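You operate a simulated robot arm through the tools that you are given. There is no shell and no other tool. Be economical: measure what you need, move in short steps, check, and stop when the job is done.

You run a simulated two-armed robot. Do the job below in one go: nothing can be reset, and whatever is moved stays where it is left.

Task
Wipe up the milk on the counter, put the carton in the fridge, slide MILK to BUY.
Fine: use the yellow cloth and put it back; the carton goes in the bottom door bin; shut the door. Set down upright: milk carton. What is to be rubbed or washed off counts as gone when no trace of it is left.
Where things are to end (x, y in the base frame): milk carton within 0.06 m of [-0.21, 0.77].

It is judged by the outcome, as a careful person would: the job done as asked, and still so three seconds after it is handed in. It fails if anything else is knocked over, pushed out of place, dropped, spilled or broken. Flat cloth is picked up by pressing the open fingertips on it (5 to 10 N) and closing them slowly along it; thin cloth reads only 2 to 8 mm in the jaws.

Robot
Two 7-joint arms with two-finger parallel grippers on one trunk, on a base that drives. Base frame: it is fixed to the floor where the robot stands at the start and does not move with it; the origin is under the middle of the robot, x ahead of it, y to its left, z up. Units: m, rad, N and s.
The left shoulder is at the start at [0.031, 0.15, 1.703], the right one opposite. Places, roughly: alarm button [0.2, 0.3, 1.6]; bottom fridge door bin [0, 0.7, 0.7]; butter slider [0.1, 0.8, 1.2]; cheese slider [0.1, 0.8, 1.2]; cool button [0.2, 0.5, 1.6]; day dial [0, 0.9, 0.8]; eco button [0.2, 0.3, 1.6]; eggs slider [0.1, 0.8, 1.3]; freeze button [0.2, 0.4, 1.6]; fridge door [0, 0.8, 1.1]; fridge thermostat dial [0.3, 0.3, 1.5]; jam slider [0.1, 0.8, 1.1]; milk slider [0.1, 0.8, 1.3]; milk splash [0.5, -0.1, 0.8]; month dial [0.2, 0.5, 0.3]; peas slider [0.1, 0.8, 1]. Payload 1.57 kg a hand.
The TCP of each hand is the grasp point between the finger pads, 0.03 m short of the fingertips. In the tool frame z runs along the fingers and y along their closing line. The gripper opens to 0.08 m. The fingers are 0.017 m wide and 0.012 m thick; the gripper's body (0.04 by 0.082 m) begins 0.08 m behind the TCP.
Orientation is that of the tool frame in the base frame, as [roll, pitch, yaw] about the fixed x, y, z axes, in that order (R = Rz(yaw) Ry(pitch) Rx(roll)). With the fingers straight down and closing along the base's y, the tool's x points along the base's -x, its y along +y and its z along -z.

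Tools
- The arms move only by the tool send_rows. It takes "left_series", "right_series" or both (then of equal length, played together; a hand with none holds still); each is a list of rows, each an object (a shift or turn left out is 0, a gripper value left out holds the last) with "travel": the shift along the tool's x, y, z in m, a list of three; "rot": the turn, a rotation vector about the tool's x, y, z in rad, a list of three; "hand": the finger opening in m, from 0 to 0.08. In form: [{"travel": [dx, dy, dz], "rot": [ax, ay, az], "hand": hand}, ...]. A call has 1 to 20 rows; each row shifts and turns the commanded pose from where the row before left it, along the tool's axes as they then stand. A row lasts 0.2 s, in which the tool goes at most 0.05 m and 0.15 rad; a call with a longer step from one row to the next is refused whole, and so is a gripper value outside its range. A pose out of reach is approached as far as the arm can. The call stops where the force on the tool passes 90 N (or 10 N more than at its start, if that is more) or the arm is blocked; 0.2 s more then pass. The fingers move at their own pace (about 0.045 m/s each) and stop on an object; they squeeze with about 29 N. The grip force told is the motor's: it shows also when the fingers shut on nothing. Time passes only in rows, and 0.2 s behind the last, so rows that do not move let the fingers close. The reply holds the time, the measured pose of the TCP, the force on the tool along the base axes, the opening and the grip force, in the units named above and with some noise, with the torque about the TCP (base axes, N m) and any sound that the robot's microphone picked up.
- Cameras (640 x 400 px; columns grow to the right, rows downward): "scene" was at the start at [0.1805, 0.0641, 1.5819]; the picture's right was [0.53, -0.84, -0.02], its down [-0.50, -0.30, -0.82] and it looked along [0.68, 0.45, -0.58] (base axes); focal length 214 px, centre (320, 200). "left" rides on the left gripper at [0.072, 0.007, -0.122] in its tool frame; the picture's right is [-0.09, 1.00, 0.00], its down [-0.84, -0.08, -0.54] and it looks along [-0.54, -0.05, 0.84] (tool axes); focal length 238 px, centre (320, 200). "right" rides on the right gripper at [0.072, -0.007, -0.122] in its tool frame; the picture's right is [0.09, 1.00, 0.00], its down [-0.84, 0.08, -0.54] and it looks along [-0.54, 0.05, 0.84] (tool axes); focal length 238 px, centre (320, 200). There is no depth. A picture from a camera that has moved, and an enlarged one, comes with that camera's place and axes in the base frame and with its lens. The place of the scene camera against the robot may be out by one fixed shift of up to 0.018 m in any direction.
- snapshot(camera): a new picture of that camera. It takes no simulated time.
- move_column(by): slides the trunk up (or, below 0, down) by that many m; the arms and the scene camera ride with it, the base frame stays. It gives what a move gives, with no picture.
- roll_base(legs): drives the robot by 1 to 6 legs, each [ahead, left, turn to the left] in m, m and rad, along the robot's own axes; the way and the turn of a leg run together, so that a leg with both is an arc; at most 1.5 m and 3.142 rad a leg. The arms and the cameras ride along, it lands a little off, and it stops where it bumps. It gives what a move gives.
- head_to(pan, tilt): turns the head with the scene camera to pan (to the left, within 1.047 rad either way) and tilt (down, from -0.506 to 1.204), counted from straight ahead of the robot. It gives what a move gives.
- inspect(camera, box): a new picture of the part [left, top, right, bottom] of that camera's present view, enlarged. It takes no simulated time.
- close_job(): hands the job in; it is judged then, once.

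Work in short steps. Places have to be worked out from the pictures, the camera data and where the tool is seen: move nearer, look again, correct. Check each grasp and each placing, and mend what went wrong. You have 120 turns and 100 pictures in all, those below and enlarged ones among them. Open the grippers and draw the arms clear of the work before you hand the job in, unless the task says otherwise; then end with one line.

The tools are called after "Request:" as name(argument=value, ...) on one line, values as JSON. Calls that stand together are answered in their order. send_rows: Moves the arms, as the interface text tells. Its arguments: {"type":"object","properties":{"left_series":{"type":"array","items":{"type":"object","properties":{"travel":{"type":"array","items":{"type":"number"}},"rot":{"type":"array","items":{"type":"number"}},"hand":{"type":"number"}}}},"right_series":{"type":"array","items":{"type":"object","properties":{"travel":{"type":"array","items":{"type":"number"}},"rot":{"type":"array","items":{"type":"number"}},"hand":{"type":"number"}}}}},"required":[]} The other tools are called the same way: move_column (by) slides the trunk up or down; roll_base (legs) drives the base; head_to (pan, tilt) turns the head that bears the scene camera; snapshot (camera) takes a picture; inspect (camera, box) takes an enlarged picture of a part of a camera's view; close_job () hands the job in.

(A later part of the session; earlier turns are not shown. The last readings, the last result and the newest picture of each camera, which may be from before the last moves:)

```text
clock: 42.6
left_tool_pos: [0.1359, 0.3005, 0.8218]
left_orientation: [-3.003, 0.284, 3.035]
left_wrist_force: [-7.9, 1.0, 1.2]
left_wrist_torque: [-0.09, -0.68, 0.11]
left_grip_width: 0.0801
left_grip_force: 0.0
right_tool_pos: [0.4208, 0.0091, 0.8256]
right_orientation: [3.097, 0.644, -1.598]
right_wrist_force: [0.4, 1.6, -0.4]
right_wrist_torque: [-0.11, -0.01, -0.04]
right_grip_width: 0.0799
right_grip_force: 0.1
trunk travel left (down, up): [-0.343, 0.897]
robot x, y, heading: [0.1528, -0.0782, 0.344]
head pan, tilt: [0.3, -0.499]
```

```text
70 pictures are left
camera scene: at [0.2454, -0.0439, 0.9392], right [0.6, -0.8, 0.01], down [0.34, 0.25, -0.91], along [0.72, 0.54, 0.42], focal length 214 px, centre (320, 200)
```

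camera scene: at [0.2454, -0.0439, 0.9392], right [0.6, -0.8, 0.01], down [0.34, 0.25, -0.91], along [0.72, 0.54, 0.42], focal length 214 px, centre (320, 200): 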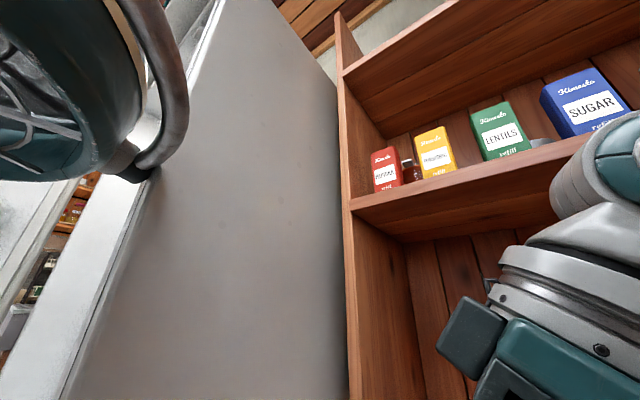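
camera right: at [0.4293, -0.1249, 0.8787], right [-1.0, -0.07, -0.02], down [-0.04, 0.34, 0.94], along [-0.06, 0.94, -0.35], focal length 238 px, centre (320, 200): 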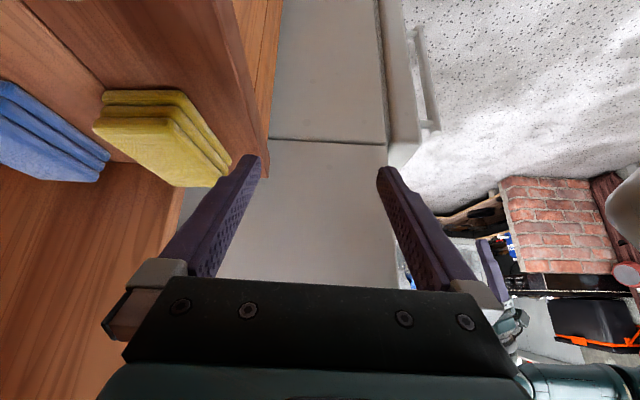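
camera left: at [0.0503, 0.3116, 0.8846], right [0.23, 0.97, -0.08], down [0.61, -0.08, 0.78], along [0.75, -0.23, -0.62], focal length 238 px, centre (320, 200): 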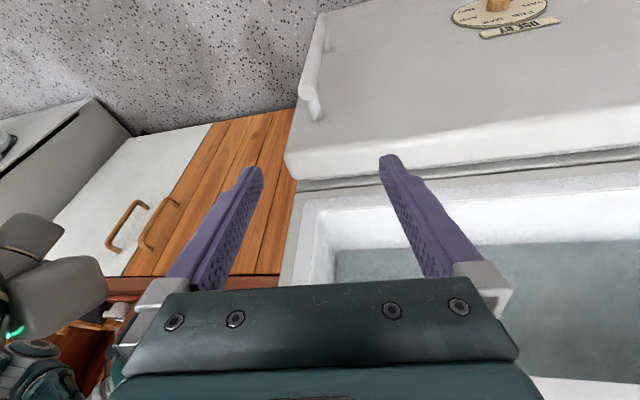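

The left shoulder with its hose is pressing against the fridge's front edge, and that is what blocks. I'll back off to the right and turn further left, so the left shoulder stays away from the fridge and the right hand reaches in from the side.

Request:
roll_base(legs=[[-0.1, -0.06, 0], [0, 0, 0.3]])

Request:
roll_base(legs=[[0, 0, 0.3]])

Request:
send_rows(right_series=[{"rot": [0.08, 0, 0.09]}, {"rot": [0.08, 0, 0.09]}, {"rot": [0.08, 0, 0.09]}, {"rot": [0.08, 0, 0.09]}, {"rot": [0.06, 0, 0.09]}, {}])

```text
clock: 44.8
left_tool_pos: [-0.015, 0.2453, 0.8382]
left_orientation: [-3.052, 0.326, -2.964]
left_wrist_force: [0.9, -0.3, -0.3]
left_wrist_torque: [0.0, 0.01, 0.01]
left_grip_width: 0.08
left_grip_force: 0.1
right_tool_pos: [0.3442, 0.052, 0.8444]
right_orientation: [-3.13, 0.688, -1.261]
right_wrist_force: [-0.1, 0.0, -0.1]
right_wrist_torque: [0.0, 0.0, -0.01]
right_grip_width: 0.08
right_grip_force: 0.0
trunk travel left (down, up): [-0.343, 0.897]
robot x, y, heading: [0.0786, -0.1692, 0.642]
head pan, tilt: [0.3, -0.499]
```

```text
clock: 46.2
left_tool_pos: [-0.1331, 0.2015, 0.8385]
left_orientation: [-3.052, 0.327, -2.663]
left_wrist_force: [0.9, -0.4, -0.7]
left_wrist_torque: [0.0, -0.01, 0.01]
left_grip_width: 0.0801
left_grip_force: 0.0
right_tool_pos: [0.2675, 0.1205, 0.8426]
right_orientation: [-3.13, 0.688, -0.96]
right_wrist_force: [0.5, 0.3, 0.9]
right_wrist_torque: [0.02, 0.05, 0.0]
right_grip_width: 0.08
right_grip_force: 0.0
trunk travel left (down, up): [-0.343, 0.897]
robot x, y, heading: [0.0776, -0.1664, 0.942]
head pan, tilt: [0.3, -0.499]
```

```text
clock: 47.6
left_tool_pos: [-0.1341, 0.2019, 0.8394]
left_orientation: [-3.054, 0.327, -2.66]
left_wrist_force: [0.5, 0.5, 0.0]
left_wrist_torque: [-0.01, 0.0, 0.01]
left_grip_width: 0.08
left_grip_force: 0.2
right_tool_pos: [0.2681, 0.1201, 0.8428]
right_orientation: [-3.123, 0.701, -1.547]
right_wrist_force: [-0.7, 0.1, 0.1]
right_wrist_torque: [0.02, -0.02, 0.01]
right_grip_width: 0.0798
right_grip_force: 0.0
trunk travel left (down, up): [-0.343, 0.897]
robot x, y, heading: [0.0807, -0.165, 0.943]
head pan, tilt: [0.3, -0.499]
```

Orientation is right again (tool leaning toward +y). I'll move the hand rightward in the robot frame to test reach from this stance, still short of the counter.

Request:
send_rows(right_series=[{"travel": [0.0116, -0.027, -0.0098]}, {"travel": [0.0116, -0.027, -0.0098]}, {"travel": [0.0116, -0.027, -0.0098]}, {"travel": [0.0116, -0.027, -0.0098]}, {"travel": [0.0116, -0.027, -0.0098]}, {}])

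Request:
head_to(pan=-1.0, tilt=0.35)

Request:
snapshot(camera="scene")

```text
clock: 49.0
left_tool_pos: [-0.1332, 0.2012, 0.8383]
left_orientation: [-3.053, 0.327, -2.661]
left_wrist_force: [-0.3, 0.3, -1.0]
left_wrist_torque: [0.01, 0.0, -0.01]
left_grip_width: 0.0798
left_grip_force: 0.1
right_tool_pos: [0.4042, 0.0462, 0.8447]
right_orientation: [-3.123, 0.7, -1.545]
right_wrist_force: [-0.6, 1.0, 0.1]
right_wrist_torque: [-0.01, 0.0, -0.01]
right_grip_width: 0.0797
right_grip_force: 0.2
trunk travel left (down, up): [-0.343, 0.897]
robot x, y, heading: [0.0781, -0.1635, 0.942]
head pan, tilt: [0.3, -0.499]
```

```text
clock: 50.5
left_tool_pos: [-0.1326, 0.2009, 0.8389]
left_orientation: [-3.05, 0.326, -2.662]
left_wrist_force: [1.0, -0.4, -0.7]
left_wrist_torque: [0.01, 0.03, 0.01]
left_grip_width: 0.08
left_grip_force: 0.1
right_tool_pos: [0.4044, 0.048, 0.845]
right_orientation: [-3.122, 0.7, -1.547]
right_wrist_force: [-0.4, -0.4, -0.1]
right_wrist_torque: [0.02, 0.01, 0.01]
right_grip_width: 0.08
right_grip_force: 0.1
trunk travel left (down, up): [-0.343, 0.897]
robot x, y, heading: [0.0784, -0.1644, 0.943]
head pan, tilt: [-1.0, 0.351]
```

```text
69 pictures are left
camera scene: at [0.2199, -0.0917, 0.8748], right [-0.06, -1.0, 0.0], down [-0.34, 0.02, -0.94], along [0.94, -0.05, -0.34], focal length 214 px, centre (320, 200)
```

scene: 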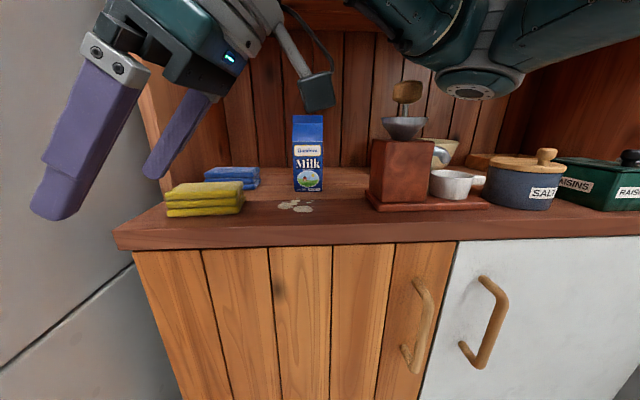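

Reach is fine from this stance, but the elbow is low and would sweep the grinder area. I'll make the tool nearly vertical to see whether the forearm rides higher.

Request:
send_rows(right_series=[{"rot": [0, 0.12, 0]}, {"rot": [0, 0.12, 0]}, {"rot": [0, 0.12, 0]}, {"rot": [0, 0.12, 0]}, {}])

Request:
snapshot(camera="scene")

```text
clock: 51.7
left_tool_pos: [-0.1334, 0.2011, 0.839]
left_orientation: [-3.052, 0.326, -2.662]
left_wrist_force: [0.0, -0.2, -0.9]
left_wrist_torque: [0.0, 0.0, -0.01]
left_grip_width: 0.0802
left_grip_force: 0.1
right_tool_pos: [0.4025, 0.0456, 0.8415]
right_orientation: [-3.129, 0.207, -1.556]
right_wrist_force: [0.1, -0.6, 0.0]
right_wrist_torque: [0.0, -0.01, -0.01]
right_grip_width: 0.0801
right_grip_force: 0.0
trunk travel left (down, up): [-0.343, 0.897]
robot x, y, heading: [0.0783, -0.1646, 0.943]
head pan, tilt: [-1.0, 0.351]
```

```text
68 pictures are left
camera scene: at [0.2199, -0.092, 0.8747], right [-0.06, -1.0, 0.0], down [-0.34, 0.02, -0.94], along [0.94, -0.05, -0.34], focal length 214 px, centre (320, 200)
```

scene: 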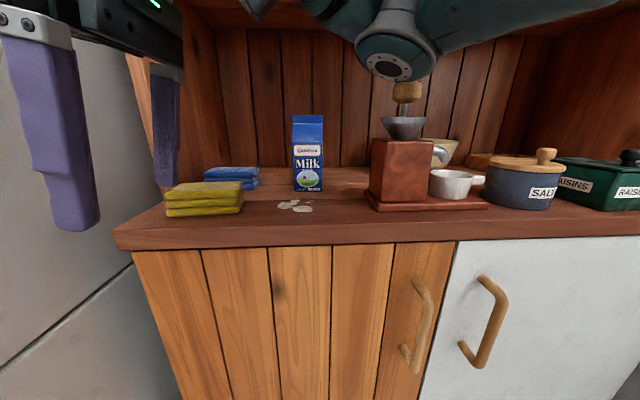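

The elbow is still low (about 0.93). I'll raise the trunk 0.15 while reaching the hand down the same amount, and see how the elbow moves.

Request:
move_column(by=0.17)

Request:
send_rows(right_series=[{"travel": [-0.007, 0, 0.033]}, {"travel": [-0.007, 0, 0.033]}, {"travel": [-0.007, 0, 0.033]}, {"travel": [-0.007, 0, 0.033]}, {"travel": [-0.007, 0, 0.033]}, {}])

Request:
snapshot(camera="scene")

```text
clock: 53.6
left_tool_pos: [-0.1329, 0.2009, 1.0081]
left_orientation: [-3.053, 0.327, -2.661]
left_wrist_force: [-0.6, 0.0, -0.3]
left_wrist_torque: [0.0, 0.0, -0.04]
left_grip_width: 0.0802
left_grip_force: 0.0
right_tool_pos: [0.4028, 0.0446, 1.0112]
right_orientation: [-3.129, 0.207, -1.555]
right_wrist_force: [0.5, 0.3, 0.2]
right_wrist_torque: [-0.01, 0.03, 0.01]
right_grip_width: 0.0799
right_grip_force: 0.0
trunk travel left (down, up): [-0.513, 0.727]
robot x, y, heading: [0.0768, -0.1654, 0.94]
head pan, tilt: [-1.0, 0.351]
```

```text
clock: 55.0
left_tool_pos: [-0.1338, 0.2005, 1.0081]
left_orientation: [-3.054, 0.327, -2.663]
left_wrist_force: [-0.5, 0.2, 0.8]
left_wrist_torque: [0.0, 0.02, 0.01]
left_grip_width: 0.0801
left_grip_force: 0.0
right_tool_pos: [0.4026, 0.1167, 0.8627]
right_orientation: [-3.13, 0.219, -1.555]
right_wrist_force: [-0.6, -0.4, -0.2]
right_wrist_torque: [0.04, 0.03, -0.02]
right_grip_width: 0.0801
right_grip_force: 0.0
trunk travel left (down, up): [-0.513, 0.727]
robot x, y, heading: [0.0785, -0.1682, 0.945]
head pan, tilt: [-1.0, 0.351]
```

```text
67 pictures are left
camera scene: at [0.22, -0.0918, 1.0447], right [-0.06, -1.0, 0.0], down [-0.34, 0.02, -0.94], along [0.94, -0.05, -0.34], focal length 214 px, centre (320, 200)
```

scene: 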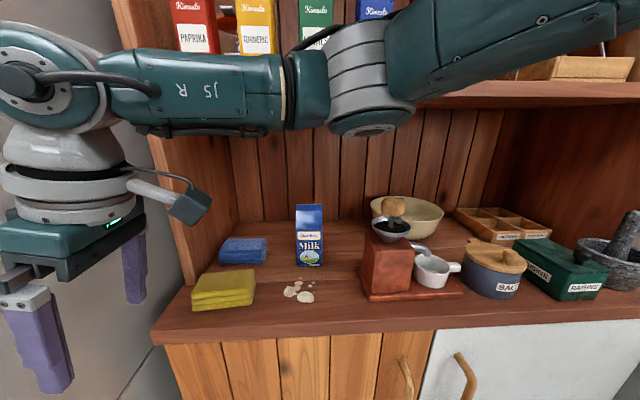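

Now the forearm is level at z≈1.07, and lowered with the hand it will pass between the knob (0.915) and the shelf (1.075). I'll bring the hand back in y and turn the robot slightly right so the elbow is less far forward.

Request:
send_rows(right_series=[{"travel": [0.024, 0, 0.002]}, {"travel": [0.024, 0, 0.002]}, {"travel": [0.024, 0, 0.002]}, {}])

Request:
roll_base(legs=[[0, 0, -0.22]])

Request:
snapshot(camera="right")

```text
clock: 56.0
left_tool_pos: [-0.1325, 0.2005, 1.0081]
left_orientation: [-3.054, 0.327, -2.663]
left_wrist_force: [0.5, 0.9, 0.1]
left_wrist_torque: [0.01, 0.02, 0.0]
left_grip_width: 0.0798
left_grip_force: 0.0
right_tool_pos: [0.4065, 0.0479, 0.8414]
right_orientation: [-3.127, 0.221, -1.556]
right_wrist_force: [-0.8, -0.1, 0.0]
right_wrist_torque: [-0.03, 0.0, -0.01]
right_grip_width: 0.0799
right_grip_force: 0.1
trunk travel left (down, up): [-0.513, 0.727]
robot x, y, heading: [0.0756, -0.1686, 0.941]
head pan, tilt: [-1.0, 0.351]
```

```text
clock: 57.2
left_tool_pos: [-0.0478, 0.238, 1.0087]
left_orientation: [-3.054, 0.329, -2.881]
left_wrist_force: [0.5, 0.3, -0.1]
left_wrist_torque: [0.02, -0.01, 0.0]
left_grip_width: 0.0802
left_grip_force: 0.0
right_tool_pos: [0.4441, -0.0293, 0.8415]
right_orientation: [-3.127, 0.22, -1.772]
right_wrist_force: [0.6, -0.2, -0.1]
right_wrist_torque: [0.0, 0.03, 0.0]
right_grip_width: 0.0802
right_grip_force: 0.1
trunk travel left (down, up): [-0.513, 0.727]
robot x, y, heading: [0.0778, -0.168, 0.725]
head pan, tilt: [-1.0, 0.351]
```

```text
66 pictures are left
camera right: at [0.4286, -0.1239, 0.9451], right [-0.99, 0.12, -0.03], down [0.06, 0.7, 0.71], along [0.11, 0.7, -0.7], focal length 238 px, centre (320, 200)
```

right: 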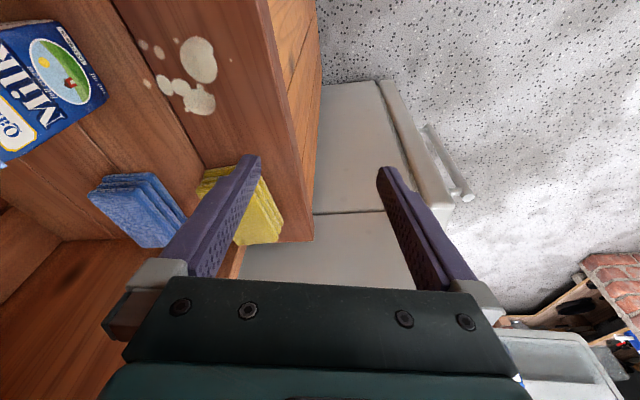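

I'll straighten yaw, add a small lean-back for shelf clearance, lower by 0.02, then drive halfway.

Request:
send_rows(right_series=[{"rot": [-0.023, 0, -0.103]}, {"rot": [-0.023, 0, -0.103]}, {"rot": [0.08, 0, 0]}, {}])

Request:
move_column(by=-0.022)

Request:
roll_base(legs=[[0.07, -0.005, 0]])

Request:
snapshot(camera="right")

Request:
snapshot(camera="scene")

```text
clock: 58.2
left_tool_pos: [-0.0491, 0.239, 1.0083]
left_orientation: [-3.054, 0.328, -2.879]
left_wrist_force: [0.0, 0.0, 0.8]
left_wrist_torque: [0.0, -0.02, -0.02]
left_grip_width: 0.08
left_grip_force: 0.0
right_tool_pos: [0.4443, -0.0283, 0.8407]
right_orientation: [-3.047, 0.217, -1.563]
right_wrist_force: [0.0, -0.6, 0.2]
right_wrist_torque: [-0.01, -0.04, 0.02]
right_grip_width: 0.08
right_grip_force: 0.1
trunk travel left (down, up): [-0.513, 0.727]
robot x, y, heading: [0.0772, -0.1633, 0.721]
head pan, tilt: [-1.0, 0.351]
```

```text
clock: 58.9
left_tool_pos: [-0.0493, 0.2377, 0.9871]
left_orientation: [-3.052, 0.325, -2.878]
left_wrist_force: [-0.3, 0.4, 0.4]
left_wrist_torque: [0.0, 0.05, 0.01]
left_grip_width: 0.0798
left_grip_force: 0.0
right_tool_pos: [0.4428, -0.0293, 0.8194]
right_orientation: [-3.048, 0.216, -1.562]
right_wrist_force: [0.4, -1.3, 0.3]
right_wrist_torque: [-0.02, -0.02, 0.0]
right_grip_width: 0.0801
right_grip_force: 0.1
trunk travel left (down, up): [-0.491, 0.749]
robot x, y, heading: [0.0809, -0.1677, 0.722]
head pan, tilt: [-1.0, 0.351]
```

```text
clock: 59.9
left_tool_pos: [0.0085, 0.2812, 0.9868]
left_orientation: [-3.053, 0.325, -2.88]
left_wrist_force: [-0.4, 0.0, 0.7]
left_wrist_torque: [-0.01, 0.02, -0.01]
left_grip_width: 0.0802
left_grip_force: 0.0
right_tool_pos: [0.4989, 0.0136, 0.8172]
right_orientation: [-3.048, 0.216, -1.561]
right_wrist_force: [0.6, 0.2, -0.7]
right_wrist_torque: [-0.06, 0.0, -0.04]
right_grip_width: 0.0799
right_grip_force: 0.0
trunk travel left (down, up): [-0.491, 0.749]
robot x, y, heading: [0.1313, -0.124, 0.726]
head pan, tilt: [-1.0, 0.351]
```

```text
65 pictures are left
camera right: at [0.4951, -0.0817, 0.9236], right [-0.99, -0.08, -0.11], down [-0.13, 0.7, 0.7], along [0.02, 0.71, -0.71], focal length 238 px, centre (320, 200)
```

right: 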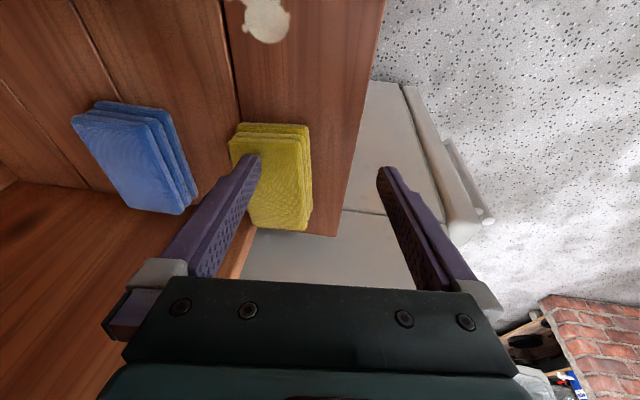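

```text
64 pictures are left
camera scene: at [0.2886, -0.0836, 1.0228], right [-0.27, -0.96, 0.0], down [-0.33, 0.09, -0.94], along [0.9, -0.26, -0.34], focal length 214 px, centre (320, 200)
```

scene: 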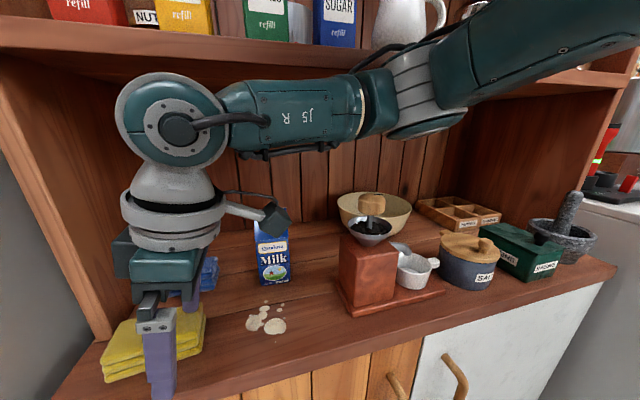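

Clear view: the arm stays in front of the shelf and above the grinder. The cloth centre is at about [0.538, 0.05], so I'll drive the last ~0.048.

Request:
roll_base(legs=[[0.048, 0, 0]])

Request:
snapshot(camera="right")

Request:
snapshot(camera="scene")

```text
clock: 60.8
left_tool_pos: [0.0273, 0.3057, 0.9862]
left_orientation: [-3.051, 0.307, -2.881]
left_wrist_force: [-0.3, -0.4, -0.2]
left_wrist_torque: [0.01, 0.01, 0.02]
left_grip_width: 0.0802
left_grip_force: 0.1
right_tool_pos: [0.5167, 0.0367, 0.8139]
right_orientation: [-3.065, 0.214, -1.572]
right_wrist_force: [-6.8, -24.3, 69.2]
right_wrist_torque: [-0.84, -2.78, -1.21]
right_grip_width: 0.0785
right_grip_force: 0.0
trunk travel left (down, up): [-0.491, 0.749]
robot x, y, heading: [0.1702, -0.0898, 0.721]
head pan, tilt: [-1.0, 0.351]
```

```text
63 pictures are left
camera right: at [0.5133, -0.058, 0.9177], right [-0.99, -0.07, -0.1], down [-0.12, 0.7, 0.7], along [0.02, 0.71, -0.71], focal length 238 px, centre (320, 200)
```

right: 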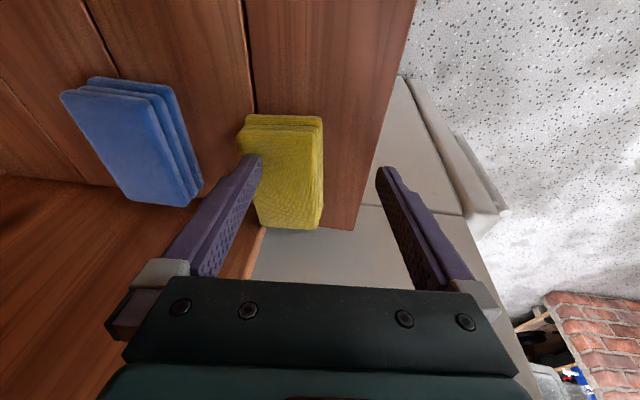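

```text
62 pictures are left
camera scene: at [0.3079, -0.0592, 1.019], right [-0.28, -0.96, 0.01], down [-0.35, 0.09, -0.93], along [0.9, -0.26, -0.36], focal length 214 px, centre (320, 200)
```

scene: 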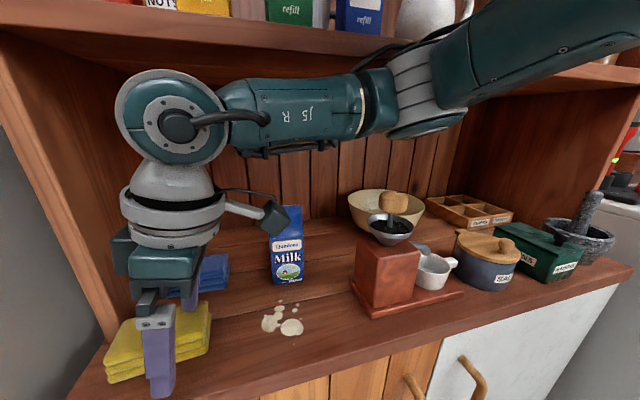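

The right hand shows 69 N upward, so a fingertip is on the cloth and something is blocking. I'll raise slightly and look toward the left shoulder.

Request:
move_column(by=0.012)

Request:
head_to(pan=0.0, tilt=-0.4)

Request:
snapshot(camera="scene")

```text
clock: 61.4
left_tool_pos: [0.0275, 0.3077, 0.9941]
left_orientation: [-3.054, 0.308, -2.886]
left_wrist_force: [1.3, -0.1, 0.1]
left_wrist_torque: [0.01, -0.01, -0.01]
left_grip_width: 0.0801
left_grip_force: 0.2
right_tool_pos: [0.5141, 0.0373, 0.8121]
right_orientation: [-3.075, 0.216, -1.575]
right_wrist_force: [20.9, 1.1, 41.7]
right_wrist_torque: [-0.11, -2.32, 0.08]
right_grip_width: 0.0801
right_grip_force: 0.0
trunk travel left (down, up): [-0.503, 0.737]
robot x, y, heading: [0.1705, -0.0955, 0.721]
head pan, tilt: [-1.0, 0.351]
```

```text
clock: 62.7
left_tool_pos: [0.0266, 0.3092, 0.9931]
left_orientation: [-3.054, 0.306, -2.883]
left_wrist_force: [0.0, -0.1, -0.7]
left_wrist_torque: [0.0, 0.0, -0.02]
left_grip_width: 0.0798
left_grip_force: 0.1
right_tool_pos: [0.5132, 0.0386, 0.8132]
right_orientation: [-3.077, 0.212, -1.577]
right_wrist_force: [17.5, -3.2, 42.7]
right_wrist_torque: [-0.23, -2.32, -0.15]
right_grip_width: 0.0799
right_grip_force: 0.1
trunk travel left (down, up): [-0.503, 0.737]
robot x, y, heading: [0.1711, -0.0897, 0.724]
head pan, tilt: [0.0, -0.4]
```

```text
61 pictures are left
camera scene: at [0.2742, 0.0178, 1.0917], right [0.66, -0.75, -0.01], down [0.27, 0.25, -0.93], along [0.7, 0.61, 0.37], focal length 214 px, centre (320, 200)
```

scene: 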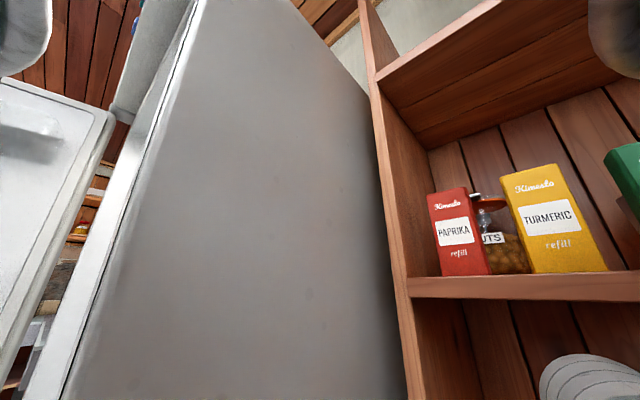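

The wrist is catching the shelf's front edge. I'll back off, lean the hand more sideways to lower the wrist, and look again.

Request:
roll_base(legs=[[-0.05, 0, 0]])

Request:
send_rows(right_series=[{"rot": [0, -0.12, 0]}, {"rot": [0, -0.12, 0]}, {"rot": [0, -0.1, 0]}, {}])

Request:
head_to(pan=-1.0, tilt=0.3)

Request:
snapshot(camera="scene")

Request:
snapshot(camera="right")

```text
clock: 63.6
left_tool_pos: [0.0059, 0.2797, 0.9986]
left_orientation: [-3.052, 0.325, -2.881]
left_wrist_force: [-0.1, 0.0, -0.4]
left_wrist_torque: [-0.02, 0.01, 0.05]
left_grip_width: 0.08
left_grip_force: 0.1
right_tool_pos: [0.5, 0.0123, 0.8335]
right_orientation: [-3.044, 0.22, -1.569]
right_wrist_force: [0.2, -0.4, -0.1]
right_wrist_torque: [0.02, 0.05, 0.04]
right_grip_width: 0.0798
right_grip_force: 0.0
trunk travel left (down, up): [-0.503, 0.737]
robot x, y, heading: [0.1311, -0.127, 0.722]
head pan, tilt: [0.0, -0.4]
```

```text
clock: 64.6
left_tool_pos: [0.0066, 0.2797, 0.9987]
left_orientation: [-3.054, 0.33, -2.881]
left_wrist_force: [-0.9, -0.3, -0.4]
left_wrist_torque: [-0.02, -0.01, -0.01]
left_grip_width: 0.0801
left_grip_force: 0.1
right_tool_pos: [0.4996, 0.0133, 0.8323]
right_orientation: [-3.03, 0.562, -1.53]
right_wrist_force: [0.6, -0.3, -0.1]
right_wrist_torque: [-0.03, -0.01, 0.02]
right_grip_width: 0.0801
right_grip_force: 0.1
trunk travel left (down, up): [-0.503, 0.737]
robot x, y, heading: [0.132, -0.1253, 0.719]
head pan, tilt: [0.0, -0.4]
```

```text
clock: 65.9
left_tool_pos: [0.0065, 0.2793, 0.9995]
left_orientation: [-3.053, 0.327, -2.881]
left_wrist_force: [0.7, -0.2, -0.2]
left_wrist_torque: [0.0, 0.01, -0.04]
left_grip_width: 0.08
left_grip_force: 0.0
right_tool_pos: [0.5, 0.0128, 0.8333]
right_orientation: [-3.03, 0.561, -1.528]
right_wrist_force: [-0.3, 0.2, 0.6]
right_wrist_torque: [0.02, -0.01, 0.01]
right_grip_width: 0.08
right_grip_force: 0.0
trunk travel left (down, up): [-0.503, 0.737]
robot x, y, heading: [0.129, -0.1241, 0.719]
head pan, tilt: [-1.0, 0.3]
```

```text
60 pictures are left
camera scene: at [0.2871, -0.0853, 1.0395], right [-0.27, -0.96, 0.0], down [-0.28, 0.08, -0.96], along [0.92, -0.26, -0.3], focal length 214 px, centre (320, 200)
```

scene: 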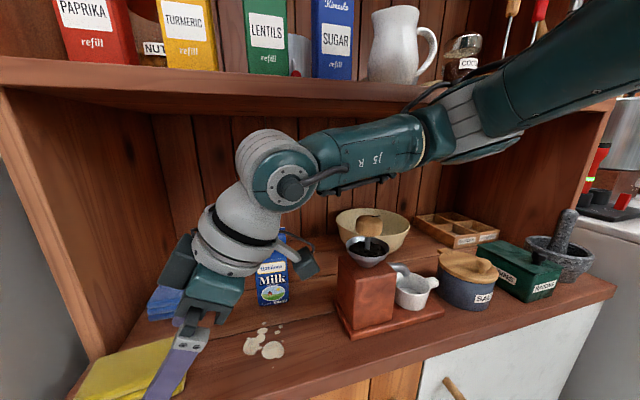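

```text
59 pictures are left
camera right: at [0.4978, -0.1121, 0.899], right [-0.99, -0.06, -0.14], down [-0.15, 0.42, 0.89], along [0.01, 0.91, -0.43], focal length 238 px, centre (320, 200)
```

right: 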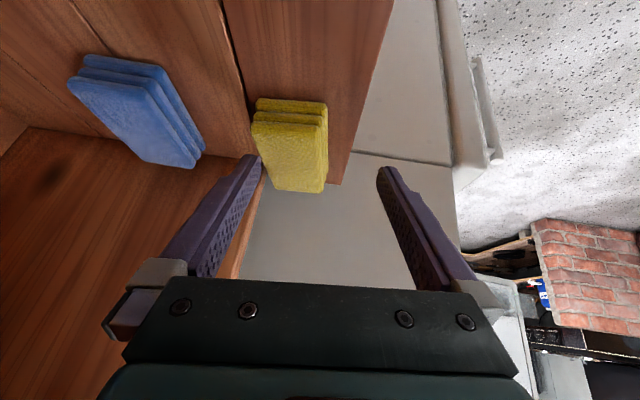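

The wrist now sits low and clear. The cloth spans about x 0.50–0.56, so I'll move the hand +0.027 in x and +0.022 in y by arm to straddle it.

Request:
send_rows(right_series=[{"travel": [-0.009, -0.0133, 0.007]}, {"travel": [-0.0087, -0.0132, 0.007]}, {}])

Request:
snapshot(camera="right")

```text
clock: 66.7
left_tool_pos: [0.0059, 0.2804, 0.9985]
left_orientation: [-3.052, 0.327, -2.881]
left_wrist_force: [0.1, -0.3, 0.7]
left_wrist_torque: [0.01, -0.01, -0.02]
left_grip_width: 0.0801
left_grip_force: 0.1
right_tool_pos: [0.527, 0.0336, 0.8331]
right_orientation: [-3.031, 0.561, -1.53]
right_wrist_force: [-0.4, 0.4, 0.8]
right_wrist_torque: [0.01, 0.06, -0.03]
right_grip_width: 0.0799
right_grip_force: 0.1
trunk travel left (down, up): [-0.503, 0.737]
robot x, y, heading: [0.1312, -0.124, 0.721]
head pan, tilt: [-1.0, 0.3]
```

```text
58 pictures are left
camera right: at [0.5251, -0.0902, 0.8988], right [-0.99, -0.06, -0.14], down [-0.15, 0.42, 0.89], along [0.01, 0.91, -0.43], focal length 238 px, centre (320, 200)
```

right: 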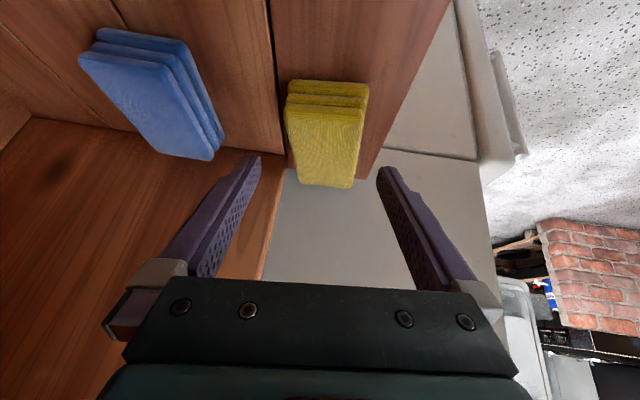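

The cloth lies between the fingers. I'll lower 0.036 straight down in small rows and check the force.

Request:
send_rows(right_series=[{"travel": [0.0064, 0.0011, 0.0101]}, {"travel": [0.0064, 0.0011, 0.0101]}, {"travel": [0.0064, 0.0011, 0.0101]}, {}])

Request:
snapshot(camera="right")

Request:
snapshot(camera="scene")

```text
clock: 67.7
left_tool_pos: [0.0058, 0.2798, 0.9995]
left_orientation: [-3.052, 0.327, -2.883]
left_wrist_force: [-0.5, -0.6, 0.6]
left_wrist_torque: [0.03, -0.02, 0.01]
left_grip_width: 0.0797
left_grip_force: 0.0
right_tool_pos: [0.5275, 0.0349, 0.7959]
right_orientation: [-3.029, 0.56, -1.53]
right_wrist_force: [0.7, -0.5, 0.9]
right_wrist_torque: [0.01, 0.0, 0.0]
right_grip_width: 0.08
right_grip_force: 0.1
trunk travel left (down, up): [-0.503, 0.737]
robot x, y, heading: [0.1311, -0.1245, 0.721]
head pan, tilt: [-1.0, 0.3]
```

```text
57 pictures are left
camera right: at [0.5244, -0.09, 0.8635], right [-0.99, -0.06, -0.14], down [-0.15, 0.42, 0.89], along [0.01, 0.91, -0.43], focal length 238 px, centre (320, 200)
```

right: 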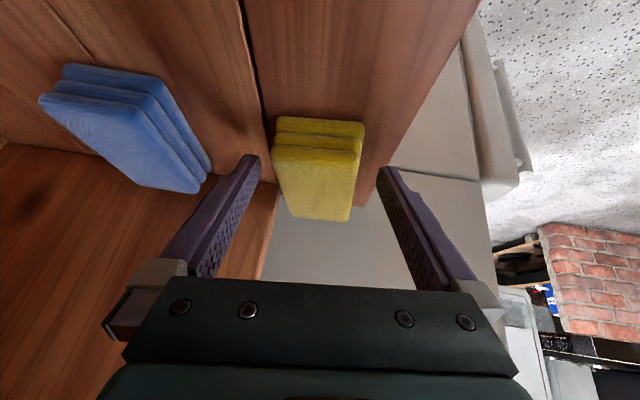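

```text
56 pictures are left
camera scene: at [0.2871, -0.0854, 1.0395], right [-0.27, -0.96, 0.0], down [-0.28, 0.08, -0.96], along [0.92, -0.26, -0.3], focal length 214 px, centre (320, 200)
```

scene: 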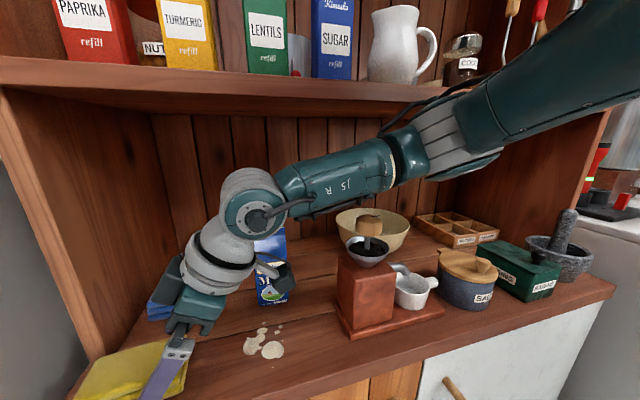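

The fingers straddle the cloth with no contact. I'll go down 0.008 more and close.

Request:
send_rows(right_series=[{"travel": [0.0021, 0.0004, 0.0034]}, {"travel": [0.0021, 0.0004, 0.0034]}, {"hand": 0.06}, {"hand": 0.045}, {"hand": 0.03}, {"hand": 0.02}, {"hand": 0.0}, {}, {}])

Request:
snapshot(camera="right")

```text
clock: 69.7
left_tool_pos: [0.0055, 0.2793, 0.9988]
left_orientation: [-3.053, 0.327, -2.88]
left_wrist_force: [0.8, -0.3, -0.1]
left_wrist_torque: [0.0, 0.02, -0.04]
left_grip_width: 0.0798
left_grip_force: 0.1
right_tool_pos: [0.5268, 0.0347, 0.7895]
right_orientation: [-3.028, 0.562, -1.529]
right_wrist_force: [-0.9, -0.7, 3.7]
right_wrist_torque: [0.05, 0.15, 0.09]
right_grip_width: 0.0603
right_grip_force: 29.1
trunk travel left (down, up): [-0.503, 0.737]
robot x, y, heading: [0.1292, -0.128, 0.722]
head pan, tilt: [-1.0, 0.3]
```

```text
55 pictures are left
camera right: at [0.5247, -0.09, 0.8557], right [-0.99, -0.06, -0.14], down [-0.15, 0.42, 0.89], along [0.01, 0.91, -0.42], focal length 238 px, centre (320, 200)
```

right: 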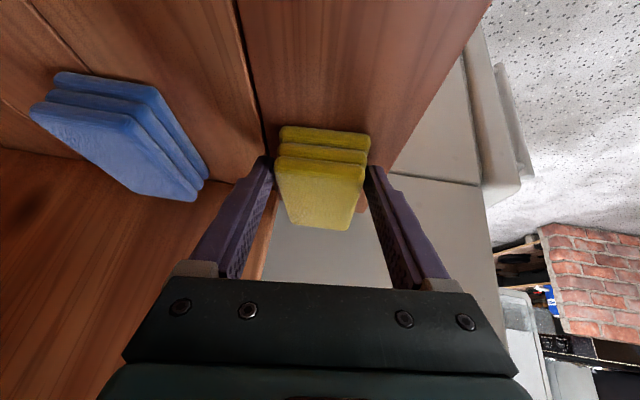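

The cloth is firmly gripped (0.060 m, 29 N). I'll lift it 0.02, shift toward the splash, and yaw the hand by 0.5 so the wrist camera stays away from the grinder.

Request:
send_rows(right_series=[{"travel": [-0.0107, -0.0019, -0.0168]}, {"travel": [0.0253, -0.0005, -0.016]}, {"travel": [0.0253, -0.0005, -0.016]}, {"rot": [0.067, 0.012, 0.105]}, {"rot": [0.067, 0.012, 0.105]}, {"rot": [0.067, 0.012, 0.105]}, {"rot": [0.067, 0.012, 0.105]}, {}])

Request:
snapshot(camera="right")

Request:
snapshot(camera="scene")

```text
clock: 71.5
left_tool_pos: [0.0063, 0.2796, 0.9991]
left_orientation: [-3.054, 0.325, -2.882]
left_wrist_force: [-0.4, 0.0, -0.4]
left_wrist_torque: [0.0, 0.01, 0.01]
left_grip_width: 0.0801
left_grip_force: 0.0
right_tool_pos: [0.527, -0.0258, 0.8086]
right_orientation: [-3.028, 0.56, -2.029]
right_wrist_force: [0.8, -0.8, -0.8]
right_wrist_torque: [-0.02, -0.01, 0.03]
right_grip_width: 0.0588
right_grip_force: 29.5
trunk travel left (down, up): [-0.503, 0.737]
robot x, y, heading: [0.1303, -0.1209, 0.722]
head pan, tilt: [-1.0, 0.3]
```

```text
54 pictures are left
camera right: at [0.4636, -0.1337, 0.8754], right [-0.89, 0.42, -0.15], down [0.07, 0.44, 0.89], along [0.44, 0.79, -0.43], focal length 238 px, centre (320, 200)
```

right: 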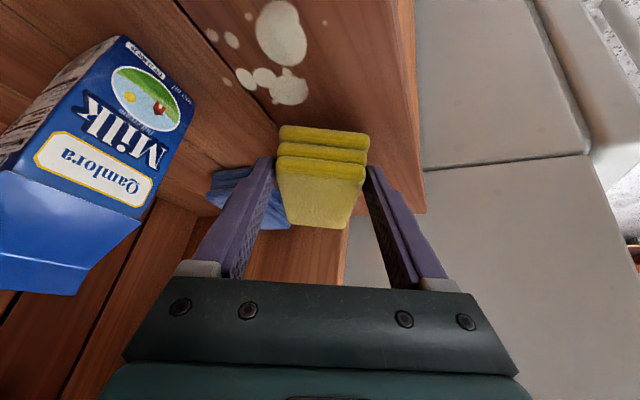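

```text
53 pictures are left
camera scene: at [0.2871, -0.0855, 1.0395], right [-0.27, -0.96, 0.0], down [-0.28, 0.08, -0.96], along [0.92, -0.26, -0.3], focal length 214 px, centre (320, 200)
```

scene: 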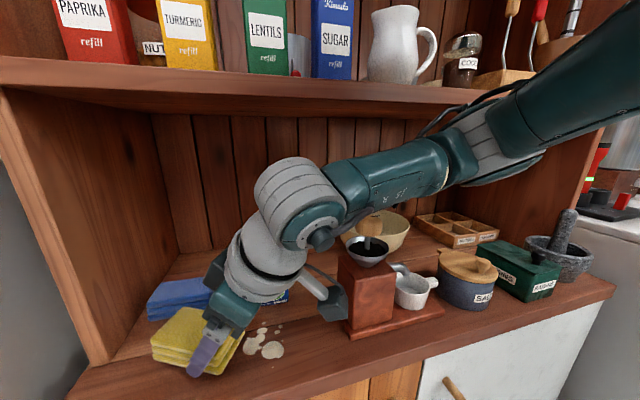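

The splash spans x 0.50–0.57, y −0.05 to −0.105, and the carton front is at x≈0.61. I'll lower the cloth onto the counter and check the contact force.

Request:
send_rows(right_series=[{"travel": [0.0053, 0.0009, 0.0084]}, {"travel": [0.0048, 0.0008, 0.0076]}, {"travel": [0.0016, 0.0003, 0.0025]}, {}])

```text
clock: 72.5
left_tool_pos: [0.0063, 0.2785, 0.9988]
left_orientation: [-3.053, 0.329, -2.882]
left_wrist_force: [-0.2, -1.0, 0.5]
left_wrist_torque: [0.0, 0.01, 0.0]
left_grip_width: 0.08
left_grip_force: 0.1
right_tool_pos: [0.5278, -0.0238, 0.7895]
right_orientation: [-3.029, 0.568, -2.028]
right_wrist_force: [-7.0, -7.8, 31.1]
right_wrist_torque: [0.77, 0.7, 0.32]
right_grip_width: 0.059
right_grip_force: 29.1
trunk travel left (down, up): [-0.503, 0.737]
robot x, y, heading: [0.1302, -0.124, 0.725]
head pan, tilt: [-1.0, 0.3]
```

Contact is 31 N, so I'll ease up slightly and sweep along −y and back on the middle track.

Request:
send_rows(right_series=[{"travel": [-0.0008, -0.0001, -0.0013]}, {"travel": [0.0114, -0.0073, -0.0065]}, {"travel": [0.0114, -0.0073, -0.0065]}, {"travel": [0.0114, -0.0073, -0.0065]}, {"travel": [0.0114, -0.0073, -0.0065]}, {}])

Request:
snapshot(camera="scene")

```text
clock: 73.9
left_tool_pos: [0.0076, 0.2813, 0.9986]
left_orientation: [-3.054, 0.328, -2.883]
left_wrist_force: [-0.1, -0.3, -0.4]
left_wrist_torque: [0.0, 0.02, 0.0]
left_grip_width: 0.0798
left_grip_force: 0.1
right_tool_pos: [0.5273, -0.085, 0.7893]
right_orientation: [-3.027, 0.56, -2.029]
right_wrist_force: [-1.1, 3.9, 11.5]
right_wrist_torque: [0.51, 0.21, 0.05]
right_grip_width: 0.0586
right_grip_force: 28.5
trunk travel left (down, up): [-0.503, 0.737]
robot x, y, heading: [0.1317, -0.1253, 0.725]
head pan, tilt: [-1.0, 0.3]
```

```text
52 pictures are left
camera scene: at [0.2878, -0.0844, 1.0397], right [-0.27, -0.96, 0.0], down [-0.28, 0.08, -0.96], along [0.92, -0.26, -0.3], focal length 214 px, centre (320, 200)
```

scene: 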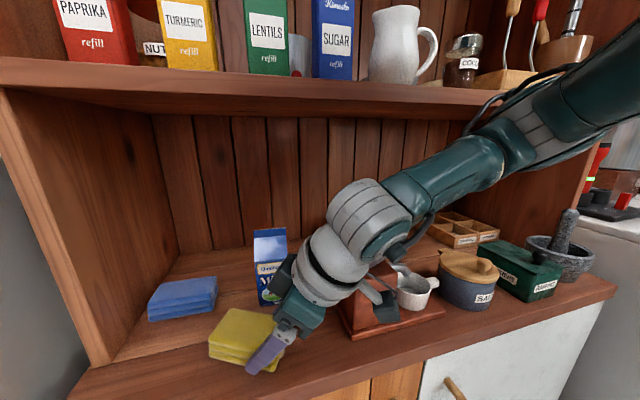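

Good contact (11 N), nothing disturbed. I'll sweep back, shift +x 0.018, and sweep again (a bit shorter).

Request:
send_rows(right_series=[{"travel": [-0.0114, 0.0073, 0.0065]}, {"travel": [-0.0114, 0.0073, 0.0065]}, {"travel": [-0.0114, 0.0073, 0.0065]}, {"travel": [-0.0114, 0.0073, 0.0065]}, {"travel": [-0.0067, -0.0156, 0.0059]}, {"travel": [0.0114, -0.0073, -0.0065]}, {"travel": [0.0114, -0.0073, -0.0065]}, {"travel": [0.0114, -0.0073, -0.0065]}, {"travel": [0.0053, -0.0034, -0.003]}, {}, {"travel": [-0.0114, 0.0073, 0.0065]}, {"travel": [-0.0114, 0.0073, 0.0065]}, {"travel": [-0.0114, 0.0073, 0.0065]}, {"travel": [-0.0114, 0.0073, 0.0065]}, {"travel": [-0.0114, 0.0073, 0.0065]}, {}])

Request:
snapshot(camera="right")

Request:
snapshot(camera="scene")

```text
clock: 77.3
left_tool_pos: [0.0067, 0.2794, 0.9984]
left_orientation: [-3.053, 0.328, -2.881]
left_wrist_force: [0.3, 0.1, 0.3]
left_wrist_torque: [-0.01, -0.02, 0.02]
left_grip_width: 0.0801
left_grip_force: 0.1
right_tool_pos: [0.5473, -0.0021, 0.7898]
right_orientation: [-3.025, 0.56, -2.027]
right_wrist_force: [0.2, -5.1, 14.0]
right_wrist_torque: [0.11, 0.33, 0.12]
right_grip_width: 0.0586
right_grip_force: 29.2
trunk travel left (down, up): [-0.503, 0.737]
robot x, y, heading: [0.1308, -0.1252, 0.722]
head pan, tilt: [-1.0, 0.3]
```

```text
51 pictures are left
camera right: at [0.4844, -0.1107, 0.8553], right [-0.89, 0.42, -0.15], down [0.06, 0.45, 0.89], along [0.44, 0.79, -0.42], focal length 238 px, centre (320, 200)
```

right: 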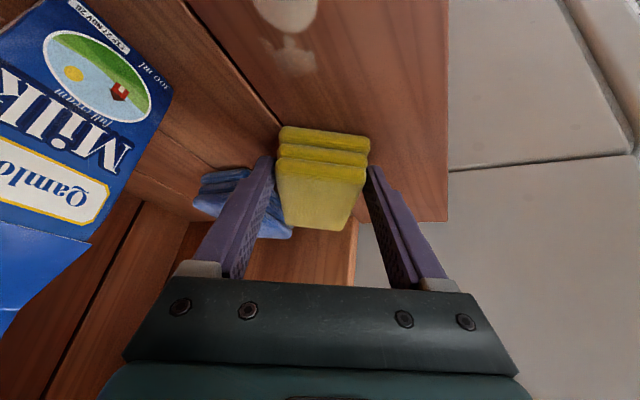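

```text
50 pictures are left
camera scene: at [0.288, -0.0861, 1.0396], right [-0.27, -0.96, 0.0], down [-0.28, 0.08, -0.96], along [0.92, -0.26, -0.29], focal length 214 px, centre (320, 200)
```

scene: 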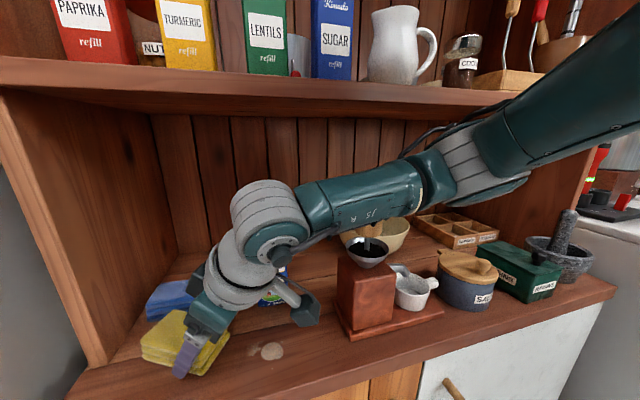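

The milk is fading; the big blob near [0.53, −0.08] remains. I'll make more passes on the middle track and a nearer one.

Request:
send_rows(right_series=[{"travel": [0.0074, 0.0174, -0.0066]}, {"travel": [0.0152, -0.0098, -0.0086]}, {"travel": [0.0152, -0.0098, -0.0086]}, {"travel": [0.0152, -0.0098, -0.0086]}, {"travel": [0.0152, -0.0098, -0.0086]}, {"travel": [0.0091, -0.0058, -0.0052]}, {"travel": [-0.0152, 0.0098, 0.0086]}, {"travel": [-0.0152, 0.0098, 0.0086]}, {"travel": [0.0152, -0.0098, -0.0086]}, {"travel": [0.0152, -0.0098, -0.0086]}, {"travel": [0.0056, 0.013, -0.005]}, {"travel": [-0.0152, 0.0098, 0.0086]}, {"travel": [-0.0152, 0.0098, 0.0086]}, {"travel": [0.0152, -0.0098, -0.0086]}, {"travel": [0.0152, -0.0098, -0.0086]}, {"travel": [-0.0152, 0.0098, 0.0086]}, {"travel": [-0.0152, 0.0098, 0.0086]}, {"travel": [-0.0152, 0.0098, 0.0086]}, {"travel": [-0.0152, 0.0098, 0.0086]}, {}])

Request:
snapshot(camera="right")

Request:
snapshot(camera="scene")

```text
clock: 81.5
left_tool_pos: [0.0078, 0.279, 0.9985]
left_orientation: [-3.048, 0.329, -2.88]
left_wrist_force: [0.9, -0.2, -0.7]
left_wrist_torque: [0.01, 0.01, 0.02]
left_grip_width: 0.0799
left_grip_force: 0.2
right_tool_pos: [0.5112, -0.0134, 0.7878]
right_orientation: [-3.024, 0.56, -2.029]
right_wrist_force: [1.0, -6.3, 17.3]
right_wrist_torque: [0.11, 0.34, 0.07]
right_grip_width: 0.058
right_grip_force: 28.6
trunk travel left (down, up): [-0.503, 0.737]
robot x, y, heading: [0.1351, -0.1262, 0.724]
head pan, tilt: [-1.0, 0.3]
```

```text
49 pictures are left
camera right: at [0.4487, -0.1229, 0.8555], right [-0.89, 0.42, -0.15], down [0.06, 0.45, 0.89], along [0.44, 0.79, -0.42], focal length 238 px, centre (320, 200)
```

right: 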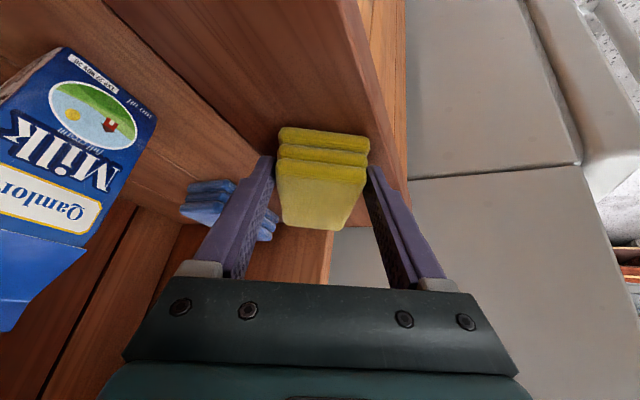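

```text
48 pictures are left
camera scene: at [0.2883, -0.0861, 1.0396], right [-0.27, -0.96, 0.0], down [-0.28, 0.08, -0.96], along [0.92, -0.26, -0.29], focal length 214 px, centre (320, 200)
```

scene: 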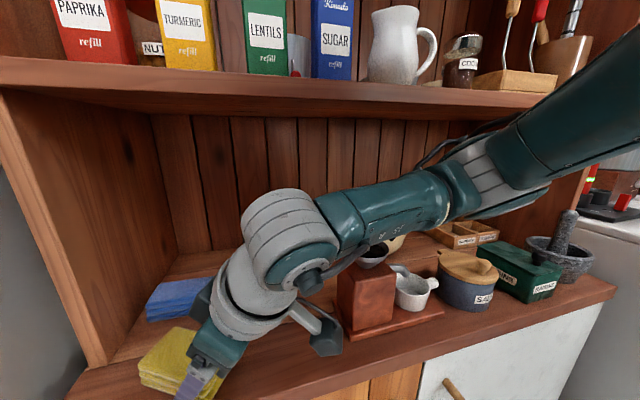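

No milk is visible in the wrist view. I'll lift the cloth, restore yaw, and carry it over its original spot before checking for residue.

Request:
send_rows(right_series=[{"travel": [-0.0107, -0.0019, -0.0168]}, {"rot": [-0.067, -0.012, -0.105]}, {"rot": [-0.067, -0.012, -0.105]}, {"rot": [-0.067, -0.012, -0.105]}, {"rot": [-0.067, -0.012, -0.105]}, {"travel": [-0.02, -0.0074, 0.0135]}, {"travel": [-0.02, -0.0073, 0.0135]}, {}])

Request:
head_to(pan=-0.9, tilt=0.75)

Request:
inspect(camera="scene", box=[160, 60, 480, 260])

Request:
snapshot(camera="right")

```text
clock: 83.3
left_tool_pos: [0.0064, 0.2787, 0.9992]
left_orientation: [-3.054, 0.325, -2.882]
left_wrist_force: [0.6, -0.2, 0.6]
left_wrist_torque: [-0.02, -0.02, 0.03]
left_grip_width: 0.08
left_grip_force: 0.0
right_tool_pos: [0.526, 0.0348, 0.8086]
right_orientation: [-3.03, 0.561, -1.53]
right_wrist_force: [-1.0, 0.3, -0.5]
right_wrist_torque: [-0.03, 0.02, 0.02]
right_grip_width: 0.0573
right_grip_force: 28.7
trunk travel left (down, up): [-0.503, 0.737]
robot x, y, heading: [0.1299, -0.1277, 0.72]
head pan, tilt: [-1.0, 0.3]
```

```text
clock: 84.2
left_tool_pos: [0.0068, 0.2793, 0.9981]
left_orientation: [-3.052, 0.326, -2.881]
left_wrist_force: [0.2, 0.1, 0.5]
left_wrist_torque: [0.01, 0.01, 0.02]
left_grip_width: 0.0801
left_grip_force: 0.1
right_tool_pos: [0.525, 0.0345, 0.809]
right_orientation: [-3.031, 0.56, -1.528]
right_wrist_force: [-0.5, 0.5, 0.2]
right_wrist_torque: [-0.02, 0.02, 0.01]
right_grip_width: 0.0578
right_grip_force: 28.7
trunk travel left (down, up): [-0.503, 0.737]
robot x, y, heading: [0.1289, -0.1253, 0.72]
head pan, tilt: [-0.901, 0.75]
```

```text
2.00 times, centred on (320, 160) of scene
camera zoom: at [0.2789, -0.0745, 0.9992], right [-0.18, -0.98, 0.0], down [-0.67, 0.12, -0.73], along [0.72, -0.13, -0.68], focal length 429 px, centre (320, 280)
```

zoom: 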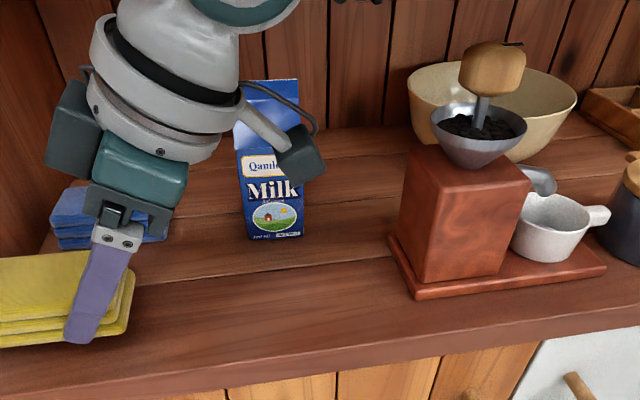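

```text
46 pictures are left
camera right: at [0.5234, -0.0911, 0.8747], right [-0.99, -0.06, -0.14], down [-0.15, 0.42, 0.89], along [0.01, 0.91, -0.43], focal length 238 px, centre (320, 200)
```

right: 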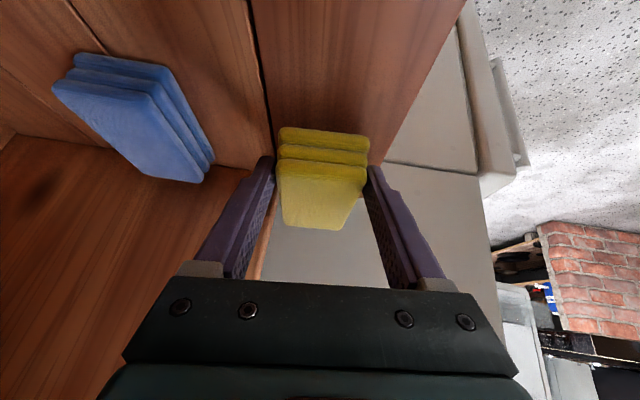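

The counter looks clean with no trace left. I'll set the cloth down on its spot and release.

Request:
send_rows(right_series=[{"travel": [0.0003, -0.008, 0.0007]}, {"travel": [0.0053, 0.0009, 0.0084]}, {"travel": [0.0044, 0.0008, 0.007]}, {}, {"hand": 0.08}, {}, {}, {"travel": [-0.0107, -0.0019, -0.0168]}, {"travel": [-0.0107, -0.0019, -0.0168]}, {}])

Request:
snapshot(camera="right")

```text
clock: 86.4
left_tool_pos: [0.0069, 0.2799, 0.9983]
left_orientation: [-3.051, 0.326, -2.881]
left_wrist_force: [-0.9, 0.3, 0.1]
left_wrist_torque: [0.01, -0.02, -0.02]
left_grip_width: 0.08
left_grip_force: 0.0
right_tool_pos: [0.5348, 0.0358, 0.8311]
right_orientation: [-3.029, 0.56, -1.531]
right_wrist_force: [-0.4, -0.6, -0.4]
right_wrist_torque: [0.0, 0.02, 0.0]
right_grip_width: 0.0801
right_grip_force: 0.1
trunk travel left (down, up): [-0.503, 0.737]
robot x, y, heading: [0.132, -0.1196, 0.721]
head pan, tilt: [-0.901, 0.75]
```

```text
45 pictures are left
camera right: at [0.5314, -0.0907, 0.8967], right [-0.99, -0.06, -0.14], down [-0.15, 0.42, 0.89], along [0.01, 0.91, -0.43], focal length 238 px, centre (320, 200)
```

right: 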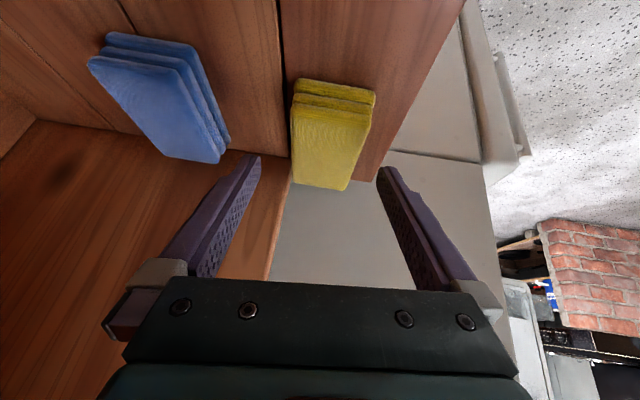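

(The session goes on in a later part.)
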